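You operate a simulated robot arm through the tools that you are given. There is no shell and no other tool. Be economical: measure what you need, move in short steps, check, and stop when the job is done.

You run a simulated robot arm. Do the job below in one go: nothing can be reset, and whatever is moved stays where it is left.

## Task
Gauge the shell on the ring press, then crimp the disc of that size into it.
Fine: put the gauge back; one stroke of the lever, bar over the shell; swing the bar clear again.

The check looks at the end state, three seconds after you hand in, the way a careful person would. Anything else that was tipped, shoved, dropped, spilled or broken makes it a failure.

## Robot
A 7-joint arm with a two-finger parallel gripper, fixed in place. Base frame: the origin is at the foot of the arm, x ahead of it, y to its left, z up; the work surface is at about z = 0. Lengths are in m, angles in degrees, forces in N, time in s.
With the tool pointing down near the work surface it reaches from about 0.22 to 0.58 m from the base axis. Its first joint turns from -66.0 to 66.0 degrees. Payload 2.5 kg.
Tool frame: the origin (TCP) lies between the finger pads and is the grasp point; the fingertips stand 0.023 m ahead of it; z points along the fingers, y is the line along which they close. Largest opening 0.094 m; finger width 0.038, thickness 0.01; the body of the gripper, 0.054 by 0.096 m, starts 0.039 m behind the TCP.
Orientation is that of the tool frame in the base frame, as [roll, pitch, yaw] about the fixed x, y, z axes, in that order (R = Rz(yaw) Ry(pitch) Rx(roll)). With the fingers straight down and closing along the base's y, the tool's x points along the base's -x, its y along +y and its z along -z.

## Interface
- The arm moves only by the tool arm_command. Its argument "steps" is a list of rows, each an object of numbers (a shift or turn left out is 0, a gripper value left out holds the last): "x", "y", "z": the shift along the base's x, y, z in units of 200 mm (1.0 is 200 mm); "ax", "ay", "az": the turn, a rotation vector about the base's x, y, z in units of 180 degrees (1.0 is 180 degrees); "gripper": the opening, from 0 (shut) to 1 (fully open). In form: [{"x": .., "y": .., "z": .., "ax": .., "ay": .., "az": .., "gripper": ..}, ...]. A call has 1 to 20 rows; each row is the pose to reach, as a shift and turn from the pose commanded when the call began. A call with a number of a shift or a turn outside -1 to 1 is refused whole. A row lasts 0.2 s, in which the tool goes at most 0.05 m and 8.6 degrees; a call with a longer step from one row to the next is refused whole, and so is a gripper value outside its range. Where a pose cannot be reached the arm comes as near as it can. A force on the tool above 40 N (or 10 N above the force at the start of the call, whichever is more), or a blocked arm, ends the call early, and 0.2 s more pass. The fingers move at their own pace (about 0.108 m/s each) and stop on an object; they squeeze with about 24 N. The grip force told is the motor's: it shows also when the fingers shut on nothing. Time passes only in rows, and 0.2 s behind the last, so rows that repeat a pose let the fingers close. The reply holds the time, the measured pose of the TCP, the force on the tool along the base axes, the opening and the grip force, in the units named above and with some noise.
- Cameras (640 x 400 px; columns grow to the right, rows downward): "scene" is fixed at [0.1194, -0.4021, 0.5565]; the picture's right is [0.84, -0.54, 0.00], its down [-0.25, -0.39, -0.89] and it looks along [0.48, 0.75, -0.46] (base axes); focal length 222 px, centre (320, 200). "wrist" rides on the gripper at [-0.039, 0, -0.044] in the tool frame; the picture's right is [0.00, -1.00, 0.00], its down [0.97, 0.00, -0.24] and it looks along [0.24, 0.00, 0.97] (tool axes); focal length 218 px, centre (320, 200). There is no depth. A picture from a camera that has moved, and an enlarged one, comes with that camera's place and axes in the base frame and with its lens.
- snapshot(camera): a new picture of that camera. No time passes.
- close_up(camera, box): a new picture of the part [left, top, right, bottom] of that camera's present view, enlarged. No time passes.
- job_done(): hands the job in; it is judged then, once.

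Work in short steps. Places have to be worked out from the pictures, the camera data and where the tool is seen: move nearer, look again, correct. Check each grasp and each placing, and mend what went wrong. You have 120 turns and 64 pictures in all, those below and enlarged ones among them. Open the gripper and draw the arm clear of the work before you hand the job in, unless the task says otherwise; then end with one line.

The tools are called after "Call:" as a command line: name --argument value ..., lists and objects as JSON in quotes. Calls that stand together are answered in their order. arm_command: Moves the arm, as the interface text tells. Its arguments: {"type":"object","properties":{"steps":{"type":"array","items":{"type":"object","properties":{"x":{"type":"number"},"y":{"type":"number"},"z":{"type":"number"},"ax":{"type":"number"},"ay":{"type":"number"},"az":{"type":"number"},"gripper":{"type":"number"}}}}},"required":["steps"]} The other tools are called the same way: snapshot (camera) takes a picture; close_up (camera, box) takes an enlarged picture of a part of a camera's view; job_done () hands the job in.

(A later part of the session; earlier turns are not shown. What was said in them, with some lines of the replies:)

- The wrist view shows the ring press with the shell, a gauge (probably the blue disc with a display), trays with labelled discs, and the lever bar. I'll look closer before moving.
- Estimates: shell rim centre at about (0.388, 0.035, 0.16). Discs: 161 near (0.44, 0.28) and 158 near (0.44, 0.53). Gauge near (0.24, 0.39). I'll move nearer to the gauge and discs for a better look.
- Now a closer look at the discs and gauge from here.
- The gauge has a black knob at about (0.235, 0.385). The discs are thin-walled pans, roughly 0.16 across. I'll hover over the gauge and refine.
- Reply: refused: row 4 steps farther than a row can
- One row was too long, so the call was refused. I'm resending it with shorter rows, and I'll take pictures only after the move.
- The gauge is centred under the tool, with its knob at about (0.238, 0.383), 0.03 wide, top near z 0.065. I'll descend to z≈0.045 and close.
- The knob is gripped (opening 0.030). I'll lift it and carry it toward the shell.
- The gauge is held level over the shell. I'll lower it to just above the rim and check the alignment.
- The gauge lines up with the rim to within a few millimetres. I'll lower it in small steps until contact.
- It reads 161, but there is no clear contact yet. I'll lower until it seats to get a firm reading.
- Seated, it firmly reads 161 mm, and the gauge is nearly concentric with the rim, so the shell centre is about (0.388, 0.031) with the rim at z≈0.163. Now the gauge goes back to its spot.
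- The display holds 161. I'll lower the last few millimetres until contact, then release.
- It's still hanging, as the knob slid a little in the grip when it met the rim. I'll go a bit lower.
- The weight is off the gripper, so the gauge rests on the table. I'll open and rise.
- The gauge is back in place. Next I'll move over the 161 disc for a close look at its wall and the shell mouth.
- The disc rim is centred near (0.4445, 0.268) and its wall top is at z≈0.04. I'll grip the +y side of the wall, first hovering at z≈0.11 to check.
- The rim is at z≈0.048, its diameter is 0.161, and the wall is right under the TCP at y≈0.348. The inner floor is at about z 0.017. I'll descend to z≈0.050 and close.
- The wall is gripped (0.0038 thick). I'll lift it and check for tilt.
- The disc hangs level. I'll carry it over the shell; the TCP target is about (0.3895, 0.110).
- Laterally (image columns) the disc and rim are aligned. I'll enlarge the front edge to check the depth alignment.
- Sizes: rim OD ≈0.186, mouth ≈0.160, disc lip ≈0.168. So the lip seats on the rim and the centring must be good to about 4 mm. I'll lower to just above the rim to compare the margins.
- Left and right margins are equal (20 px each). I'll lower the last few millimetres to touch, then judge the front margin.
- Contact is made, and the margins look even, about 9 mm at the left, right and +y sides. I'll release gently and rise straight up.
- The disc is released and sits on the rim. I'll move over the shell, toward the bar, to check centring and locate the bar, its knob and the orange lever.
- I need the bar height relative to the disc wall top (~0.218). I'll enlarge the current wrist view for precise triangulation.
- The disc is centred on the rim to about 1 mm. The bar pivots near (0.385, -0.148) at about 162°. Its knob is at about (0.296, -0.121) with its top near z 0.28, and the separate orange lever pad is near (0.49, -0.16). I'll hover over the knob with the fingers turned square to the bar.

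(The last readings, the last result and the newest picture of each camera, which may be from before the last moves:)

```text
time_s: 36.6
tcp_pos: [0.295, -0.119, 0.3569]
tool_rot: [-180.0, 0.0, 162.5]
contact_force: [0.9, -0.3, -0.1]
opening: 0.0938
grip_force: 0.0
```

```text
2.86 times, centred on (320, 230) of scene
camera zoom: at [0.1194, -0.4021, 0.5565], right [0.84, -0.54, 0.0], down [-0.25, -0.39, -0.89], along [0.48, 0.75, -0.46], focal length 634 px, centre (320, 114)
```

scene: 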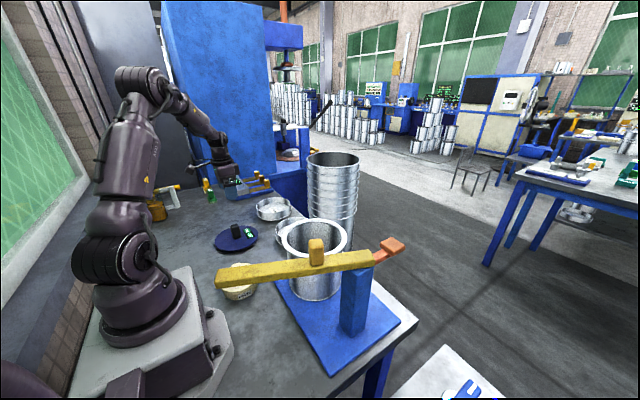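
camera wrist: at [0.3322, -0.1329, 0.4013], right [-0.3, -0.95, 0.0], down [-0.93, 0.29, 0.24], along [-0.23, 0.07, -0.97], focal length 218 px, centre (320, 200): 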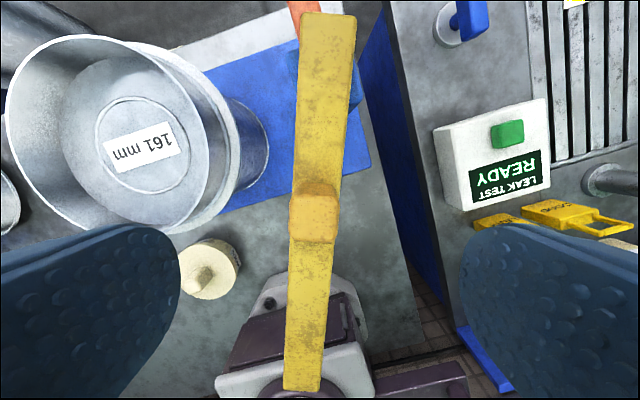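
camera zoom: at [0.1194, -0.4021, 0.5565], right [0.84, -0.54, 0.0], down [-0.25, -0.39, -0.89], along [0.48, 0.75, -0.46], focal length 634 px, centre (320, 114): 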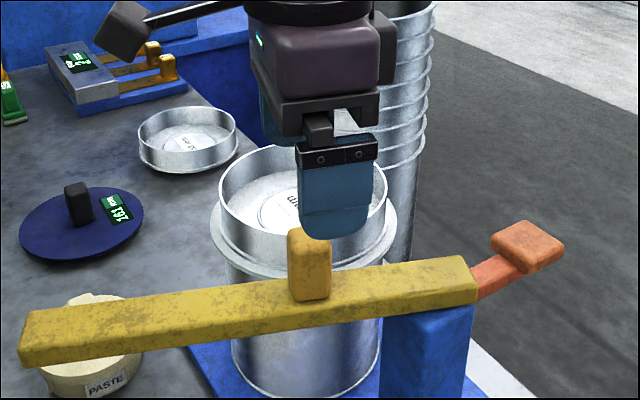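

The bar is at about 159° with its top at z≈0.247. The knob is centred under the TCP, and the underside (~0.215) should just clear the disc top (~0.21). I'll descend and grip the knob.

Call:
arm_command --steps '[{"z": -0.15, "az": -0.02}, {"z": -0.3, "az": -0.02}, {"z": -0.39, "az": -0.02}, {"z": -0.39, "az": -0.02, "gripper": 0.4}, {"z": -0.39, "az": -0.02, "gripper": 0.4}, {"z": -0.39, "az": -0.02, "gripper": 0}, {"z": -0.39, "az": -0.02, "gripper": 0}, {"z": -0.39, "az": -0.02, "gripper": 0}]'

Call:
close_up --camera "scene" --box '[230, 180, 410, 300]'

```text
time_s: 38.5
tcp_pos: [0.297, -0.1161, 0.2799]
tool_rot: [179.7, 0.1, 158.8]
contact_force: [0.8, 4.6, 0.5]
opening: 0.0283
grip_force: 44.7
stopped in row 8: the force on the tool passed its limit (the readings are from after the stop); the commanded pose is now the measured one
```

```text
3.33 times, centred on (320, 240) of scene
camera zoom: at [0.1193, -0.4022, 0.5566], right [0.84, -0.54, 0.0], down [-0.25, -0.39, -0.89], along [0.48, 0.75, -0.46], focal length 739 px, centre (320, 67)
```

zoom: 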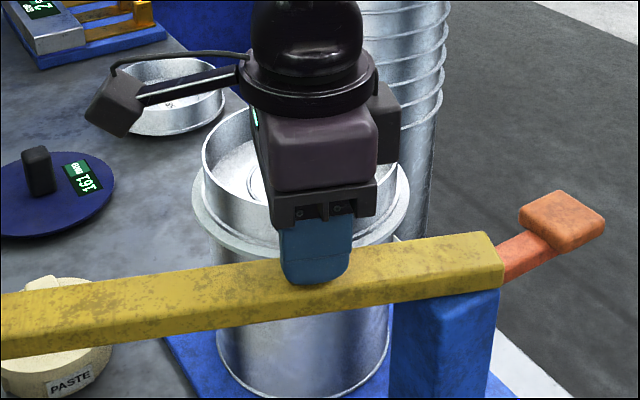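

The knob is gripped (0.028). I'll swing the bar clockwise along an arc about (0.385, -0.149), starting with 16° to test.

Call:
arm_command --steps '[{"x": 0.0125, "y": 0.03, "az": -0.0222}, {"x": 0.0275, "y": 0.0595, "az": -0.0444}, {"x": 0.044, "y": 0.0875, "az": -0.0667}, {"x": 0.0625, "y": 0.1145, "az": -0.0889}]'

```text
time_s: 39.5
tcp_pos: [0.3099, -0.0951, 0.2783]
tool_rot: [179.7, -0.1, 142.7]
contact_force: [-15.9, -11.3, 16.6]
opening: 0.0282
grip_force: 44.5
```

The bar moves with moderate friction. I'll continue to about 127°, just before it reaches the disc, then check the clearance.

Call:
arm_command --steps '[{"x": 0.02, "y": 0.026, "az": -0.0222}, {"x": 0.042, "y": 0.0505, "az": -0.0444}, {"x": 0.065, "y": 0.0735, "az": -0.0667}, {"x": 0.09, "y": 0.0955, "az": -0.0889}]'

Call:
snapshot --camera "scene"

Call:
close_up --camera "scene" --box '[240, 190, 400, 290]'

```text
time_s: 40.5
tcp_pos: [0.3274, -0.0772, 0.2794]
tool_rot: [179.8, 0.2, 126.8]
contact_force: [4.2, -26.9, -4.8]
opening: 0.0281
grip_force: 44.7
```

```text
18 pictures are left
```

scene: 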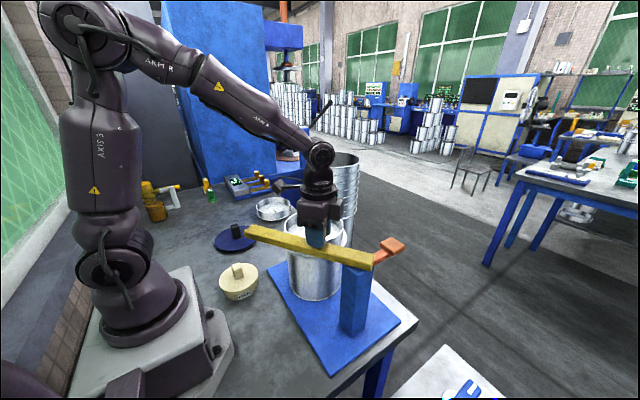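

```text
4.00 times, centred on (320, 240) of scene
camera zoom: at [0.1194, -0.4022, 0.5565], right [0.84, -0.54, 0.0], down [-0.25, -0.38, -0.89], along [0.48, 0.75, -0.46], focal length 887 px, centre (320, 40)
```

zoom: 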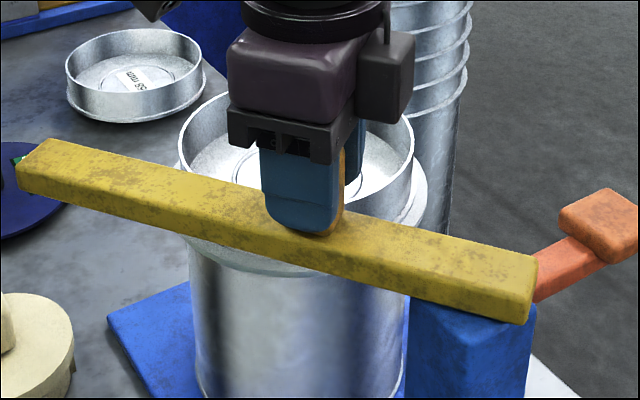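

A fit to the measured points gives a pivot at about (0.380, -0.150) and radius 0.089. I'll correct the arc for that and go 10° further, then check that the disc hasn't been touched.

Call:
arm_command --steps '[{"x": 0.034, "y": 0.004, "az": -0.0278}, {"x": 0.068, "y": 0.0225, "az": -0.0556}]'

Call:
close_up --camera "scene" --box '[240, 190, 400, 290]'

```text
time_s: 41.1
tcp_pos: [0.3408, -0.0684, 0.2795]
tool_rot: [179.8, -0.3, 117.0]
contact_force: [-13.1, -7.9, 11.6]
opening: 0.0283
grip_force: 45.0
```

```text
4.00 times, centred on (320, 240) of scene
camera zoom: at [0.1193, -0.4021, 0.5566], right [0.84, -0.54, 0.0], down [-0.25, -0.39, -0.89], along [0.48, 0.75, -0.46], focal length 887 px, centre (320, 40)
```

zoom: 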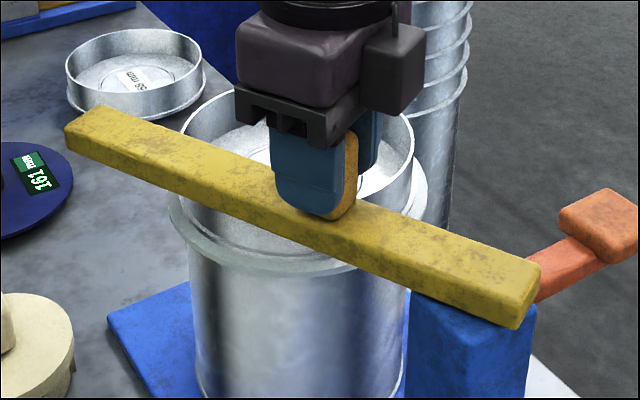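

There is only steady joint friction and the disc is unmoved; the bar passes over it. I'll continue to about 88°, centred over the shell.

Call:
arm_command --steps '[{"x": 0.036, "y": 0.0155, "az": -0.0278}, {"x": 0.073, "y": 0.0275, "az": -0.0556}, {"x": 0.111, "y": 0.0365, "az": -0.0833}, {"x": 0.1495, "y": 0.042, "az": -0.1111}, {"x": 0.1885, "y": 0.0445, "az": -0.1389}, {"x": 0.215, "y": 0.044, "az": -0.158}]'

Call:
close_up --camera "scene" --box '[250, 180, 430, 300]'

```text
time_s: 42.5
tcp_pos: [0.3802, -0.0596, 0.2785]
tool_rot: [-179.6, -0.2, 90.2]
contact_force: [-7.6, 2.3, 0.9]
opening: 0.028
grip_force: 45.2
stopped in row 6: the force on the tool passed its limit (the readings are from after the stop); the commanded pose is now the measured one
```

```text
3.33 times, centred on (340, 240) of scene
camera zoom: at [0.1194, -0.4021, 0.5565], right [0.84, -0.54, 0.0], down [-0.25, -0.39, -0.89], along [0.48, 0.75, -0.46], focal length 739 px, centre (253, 67)
```

zoom: 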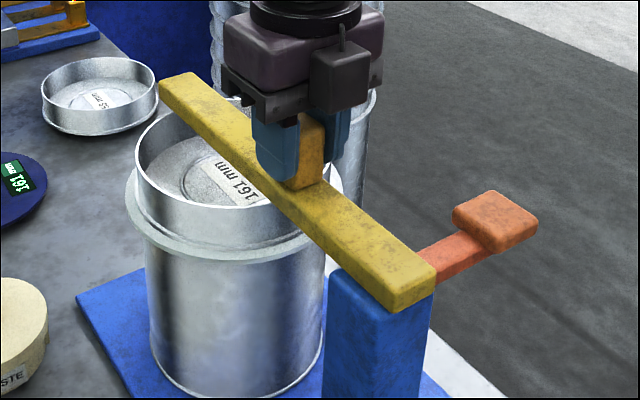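

The bar hit its stop at 90° and lies across the shell over the disc. I'll release the knob, rise, and move toward the orange lever pad for a look.

Call:
arm_command --steps '[{"gripper": 0.55}, {"gripper": 0.55}, {"z": 0.15, "gripper": 0.55}, {"z": 0.35}, {"z": 0.5}, {"x": 0.2, "y": -0.1, "z": 0.5}, {"x": 0.4, "y": -0.2, "z": 0.5}, {"x": 0.5, "y": -0.3, "z": 0.5, "gripper": 0}, {"x": 0.55, "y": -0.4, "z": 0.5}]'

Call:
snapshot --camera "wrist"

Call:
snapshot --camera "scene"

```text
time_s: 44.5
tcp_pos: [0.4892, -0.1411, 0.3792]
tool_rot: [-179.6, -0.2, 90.0]
contact_force: [-0.1, 0.5, 0.8]
opening: 0.0001
grip_force: 24.1
```

```text
14 pictures are left
camera wrist: at [0.4885, -0.1815, 0.4232], right [-1.0, 0.0, 0.01], down [0.0, 0.97, 0.24], along [-0.01, 0.24, -0.97], focal length 218 px, centre (320, 200)
```

wrist: 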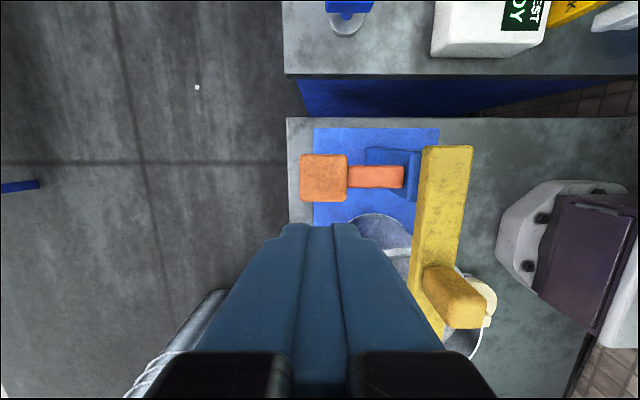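

```text
13 pictures are left
```

scene: 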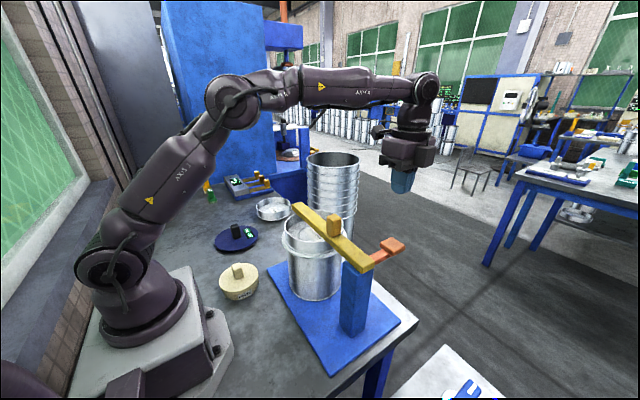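

The lever pad is at about (0.486, -0.153) with its top near z 0.22. I'll position the closed fingertips above it and start pressing in small steps.

Call:
arm_command --steps '[{"x": -0.02, "y": -0.067, "z": -0.15}, {"x": -0.02, "y": -0.067, "z": -0.3}, {"x": -0.02, "y": -0.067, "z": -0.45}, {"x": -0.02, "y": -0.067, "z": -0.58}, {"x": -0.02, "y": -0.067, "z": -0.63}, {"x": -0.02, "y": -0.067, "z": -0.66}, {"x": -0.02, "y": -0.067, "z": -0.69}]'

Call:
close_up --camera "scene" --box '[270, 190, 450, 320]'

```text
time_s: 46.1
tcp_pos: [0.4874, -0.1535, 0.2411]
tool_rot: [-179.6, -0.1, 90.0]
contact_force: [1.6, -0.6, 1.3]
opening: 0.0
grip_force: 23.8
```

```text
3.08 times, centred on (360, 255) of scene
camera zoom: at [0.1194, -0.4021, 0.5565], right [0.84, -0.54, 0.0], down [-0.25, -0.39, -0.89], along [0.48, 0.75, -0.46], focal length 682 px, centre (197, 31)
```

zoom: 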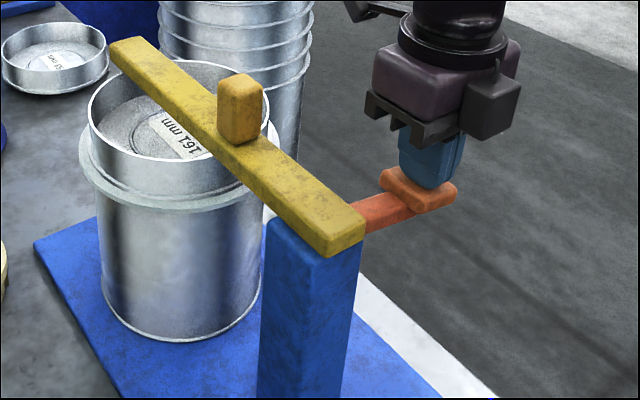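

The fingertips are right on the pad. I'll press down steadily and watch the force.

Call:
arm_command --steps '[{"z": -0.02}, {"z": -0.04}, {"z": -0.06}, {"z": -0.08}, {"z": -0.1}, {"z": -0.12}]'

Call:
close_up --camera "scene" --box '[270, 190, 450, 320]'

```text
time_s: 47.5
tcp_pos: [0.4871, -0.1542, 0.2247]
tool_rot: [179.8, -0.1, 90.1]
contact_force: [-2.0, 0.7, 8.6]
opening: 0.0
grip_force: 23.3
stopped in row 6: the force on the tool passed its limit (the readings are from after the stop); the commanded pose is now the measured one
```

```text
3.08 times, centred on (360, 255) of scene
camera zoom: at [0.1194, -0.4021, 0.5566], right [0.84, -0.54, 0.0], down [-0.25, -0.39, -0.89], along [0.48, 0.75, -0.46], focal length 682 px, centre (197, 31)
```

zoom: 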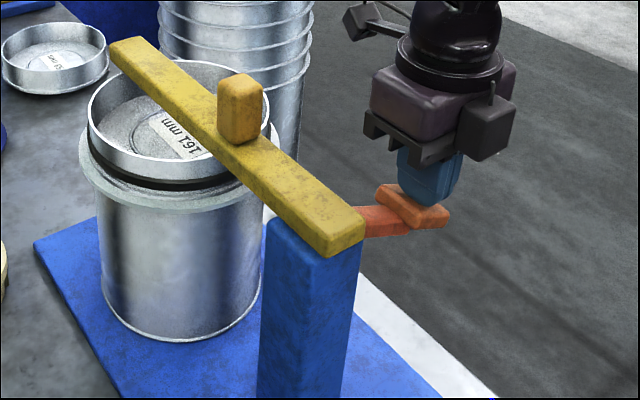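

The pad dropped and a dark band has appeared at the disc-rim joint. Before releasing I'll look closer, staying within the same stroke.

Call:
close_up --camera "scene" --box '[285, 200, 365, 260]'

Call:
arm_command --steps '[{"z": -0.02}, {"z": -0.04}, {"z": -0.06}, {"z": -0.08}]'

```text
6.67 times, centred on (325, 230) of scene
camera zoom: at [0.1194, -0.4021, 0.5566], right [0.84, -0.54, 0.0], down [-0.25, -0.39, -0.89], along [0.48, 0.75, -0.46], focal length 1479 px, centre (287, 0)
```

zoom: 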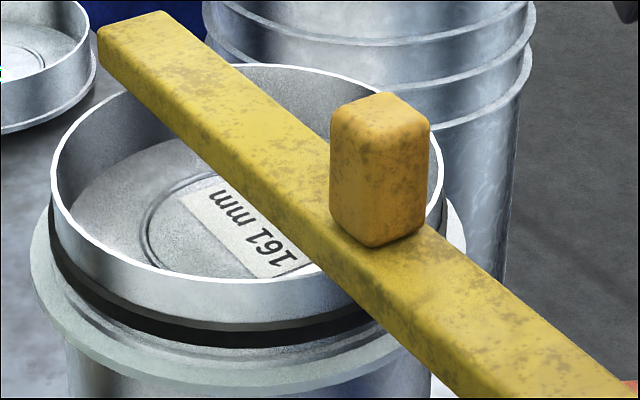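

```text
time_s: 48.0
tcp_pos: [0.4892, -0.1539, 0.2231]
tool_rot: [179.4, 0.0, 90.1]
contact_force: [-1.4, 0.8, 7.3]
opening: 0.0
grip_force: 23.8
stopped in row 2: the force on the tool passed its limit (the readings are from after the stop); the commanded pose is now the measured one
```

It's a hard stop, so the stroke is complete and the crimp band has formed. I'll release the lever by rising and look.

Call:
arm_command --steps '[{"z": 0.05}, {"z": 0.2}, {"z": 0.4}, {"z": 0.6}, {"z": 0.77}, {"z": 0.77}]'

Call:
close_up --camera "scene" --box '[270, 190, 450, 320]'

```text
time_s: 49.4
tcp_pos: [0.4899, -0.155, 0.3785]
tool_rot: [179.7, -0.1, 90.1]
contact_force: [0.1, 0.2, -0.6]
opening: 0.0
grip_force: 24.3
```

```text
3.08 times, centred on (360, 255) of scene
camera zoom: at [0.1194, -0.4021, 0.5565], right [0.84, -0.54, 0.0], down [-0.25, -0.39, -0.89], along [0.48, 0.75, -0.46], focal length 682 px, centre (197, 31)
```

zoom: 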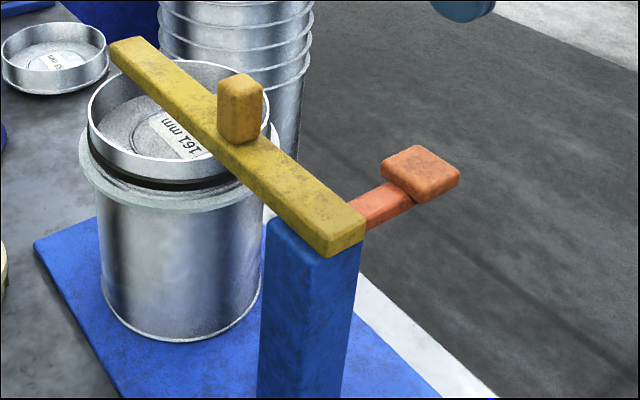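

The lever has sprung back up and the disc is banded in place. I'll return over the knob with the fingers open and regrip it.

Call:
arm_command --steps '[{"x": -0.14, "y": 0.12, "gripper": 0.7}, {"x": -0.28, "y": 0.24}, {"x": -0.42, "y": 0.36}, {"x": -0.545, "y": 0.4715}, {"x": -0.545, "y": 0.4715, "z": -0.15}, {"x": -0.545, "y": 0.4715, "z": -0.3}, {"x": -0.545, "y": 0.4715, "z": -0.42}, {"x": -0.545, "y": 0.4715, "z": -0.485}]'

Call:
arm_command --steps '[{"gripper": 0.4}, {"gripper": 0}, {"gripper": 0}, {"gripper": 0}]'

Call:
close_up --camera "scene" --box '[270, 190, 430, 310]'

```text
time_s: 51.2
tcp_pos: [0.3791, -0.0597, 0.279]
tool_rot: [179.7, -0.1, 90.1]
contact_force: [-0.2, 0.4, -0.6]
opening: 0.0657
grip_force: 0.2
```

```text
time_s: 52.2
tcp_pos: [0.3797, -0.0602, 0.2793]
tool_rot: [179.6, 0.0, 90.2]
contact_force: [6.0, -2.3, -2.8]
opening: 0.0278
grip_force: 45.3
```

```text
3.33 times, centred on (350, 250) of scene
camera zoom: at [0.1194, -0.4021, 0.5565], right [0.84, -0.54, 0.0], down [-0.25, -0.39, -0.89], along [0.48, 0.75, -0.46], focal length 739 px, centre (220, 33)
```

zoom: 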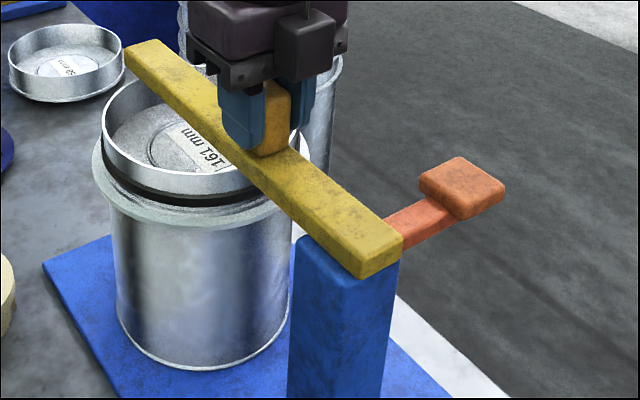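

The knob is regripped. I'll swing the bar back counterclockwise, the first 35°.

Call:
arm_command --steps '[{"x": -0.039, "y": -0.0015, "az": 0.0278}, {"x": -0.078, "y": -0.007, "az": 0.0556}, {"x": -0.1165, "y": -0.0155, "az": 0.0833}, {"x": -0.154, "y": -0.027, "az": 0.1111}, {"x": -0.19, "y": -0.042, "az": 0.1389}, {"x": -0.225, "y": -0.0605, "az": 0.1667}, {"x": -0.258, "y": -0.0815, "az": 0.1944}]'

```text
time_s: 53.8
tcp_pos: [0.3274, -0.0767, 0.2766]
tool_rot: [179.6, 0.1, 125.4]
contact_force: [6.5, -3.3, -9.8]
opening: 0.0279
grip_force: 44.8
```

Smooth so far. I'll continue to about 158°, its original clear position.

Call:
arm_command --steps '[{"x": -0.0315, "y": -0.024, "az": 0.0278}, {"x": -0.06, "y": -0.0505, "az": 0.0556}, {"x": -0.0865, "y": -0.079, "az": 0.0833}, {"x": -0.1105, "y": -0.1105, "az": 0.1111}, {"x": -0.1315, "y": -0.1435, "az": 0.1389}, {"x": -0.1465, "y": -0.171, "az": 0.1611}, {"x": -0.159, "y": -0.2, "az": 0.1833}, {"x": -0.159, "y": -0.2, "az": 0.1833}]'

Call:
close_up --camera "scene" --box '[210, 180, 430, 330]'

```text
time_s: 55.6
tcp_pos: [0.297, -0.1162, 0.2785]
tool_rot: [179.5, 0.0, 158.1]
contact_force: [20.2, -4.0, -14.6]
opening: 0.0285
grip_force: 44.7
```

```text
2.67 times, centred on (320, 255) of scene
camera zoom: at [0.1195, -0.4022, 0.5565], right [0.84, -0.54, 0.0], down [-0.25, -0.39, -0.89], along [0.48, 0.75, -0.46], focal length 592 px, centre (320, 53)
```

zoom: 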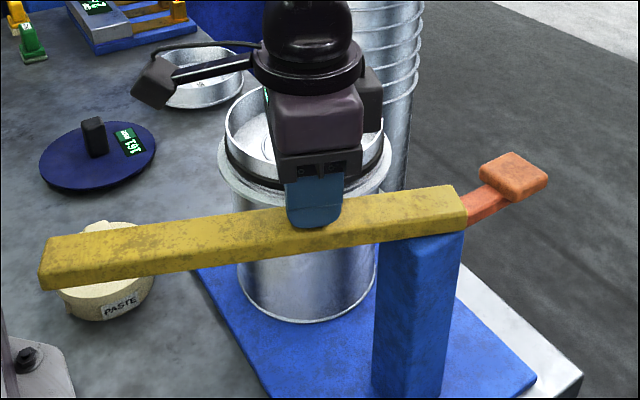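

The bar is back at its original clear angle. I'll release, rise straight up, and draw the arm clear.

Call:
arm_command --steps '[{"gripper": 0.6}, {"gripper": 0.6}, {"z": 0.1}, {"z": 0.3}, {"z": 0.5}, {"z": 0.7}, {"z": 0.9}, {"z": 1.0, "y": 0.15}, {"z": 1.0, "y": 0.35}, {"z": 1.0, "y": 0.55, "gripper": 1}, {"z": 1.0, "y": 0.75}]'

Call:
snapshot --camera "wrist"

Call:
snapshot --camera "scene"

Call:
close_up --camera "scene" --box '[260, 190, 420, 310]'

```text
time_s: 58.0
tcp_pos: [0.2959, 0.0346, 0.4762]
tool_rot: [179.7, -0.1, 158.0]
contact_force: [-0.1, 0.1, -0.1]
opening: 0.0942
grip_force: 0.0
```

```text
6 pictures are left
camera wrist: at [0.3318, 0.0173, 0.5205], right [-0.37, -0.93, -0.01], down [-0.9, 0.36, 0.24], along [-0.22, 0.1, -0.97], focal length 218 px, centre (320, 200)
```

wrist: 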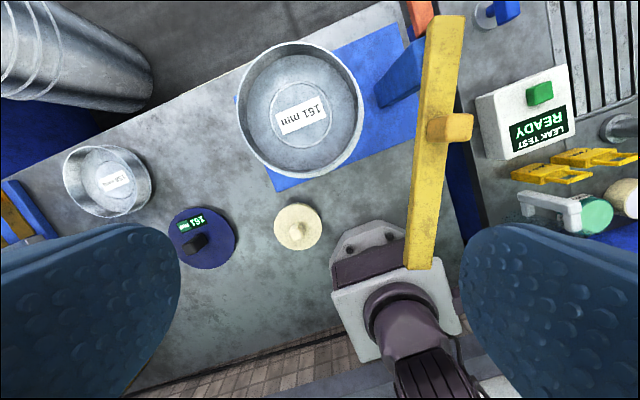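

```text
5 pictures are left
```

scene: 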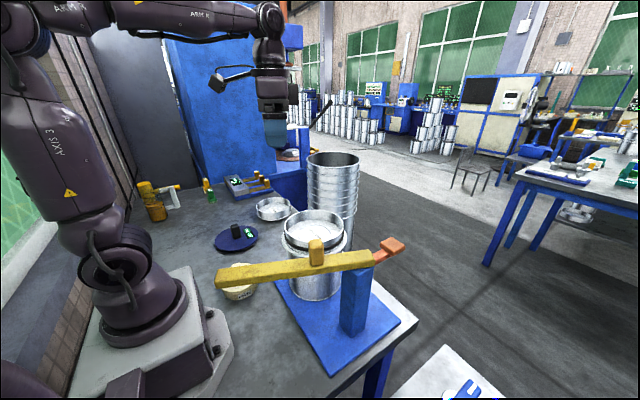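

```text
3.33 times, centred on (340, 250) of scene
camera zoom: at [0.1194, -0.4022, 0.5565], right [0.84, -0.54, 0.0], down [-0.25, -0.39, -0.89], along [0.48, 0.75, -0.46], focal length 739 px, centre (253, 33)
```

zoom: 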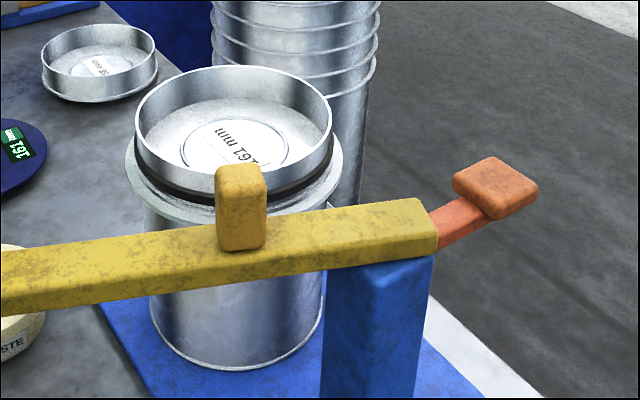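

The final pictures show the 161 disc crimped in the shell with its dark seam band, and the gauge back in its spot. The bar is swung clear, the lever is up, and the arm is clear with the gripper open. Handing in.

Call:
job_done

```text
The job is handed in.
```

The shell gauged at 161 mm, and the 161 mm disc was crimped into it with one lever stroke; the gauge is back in its place, the bar is swung clear, and the job is handed in.
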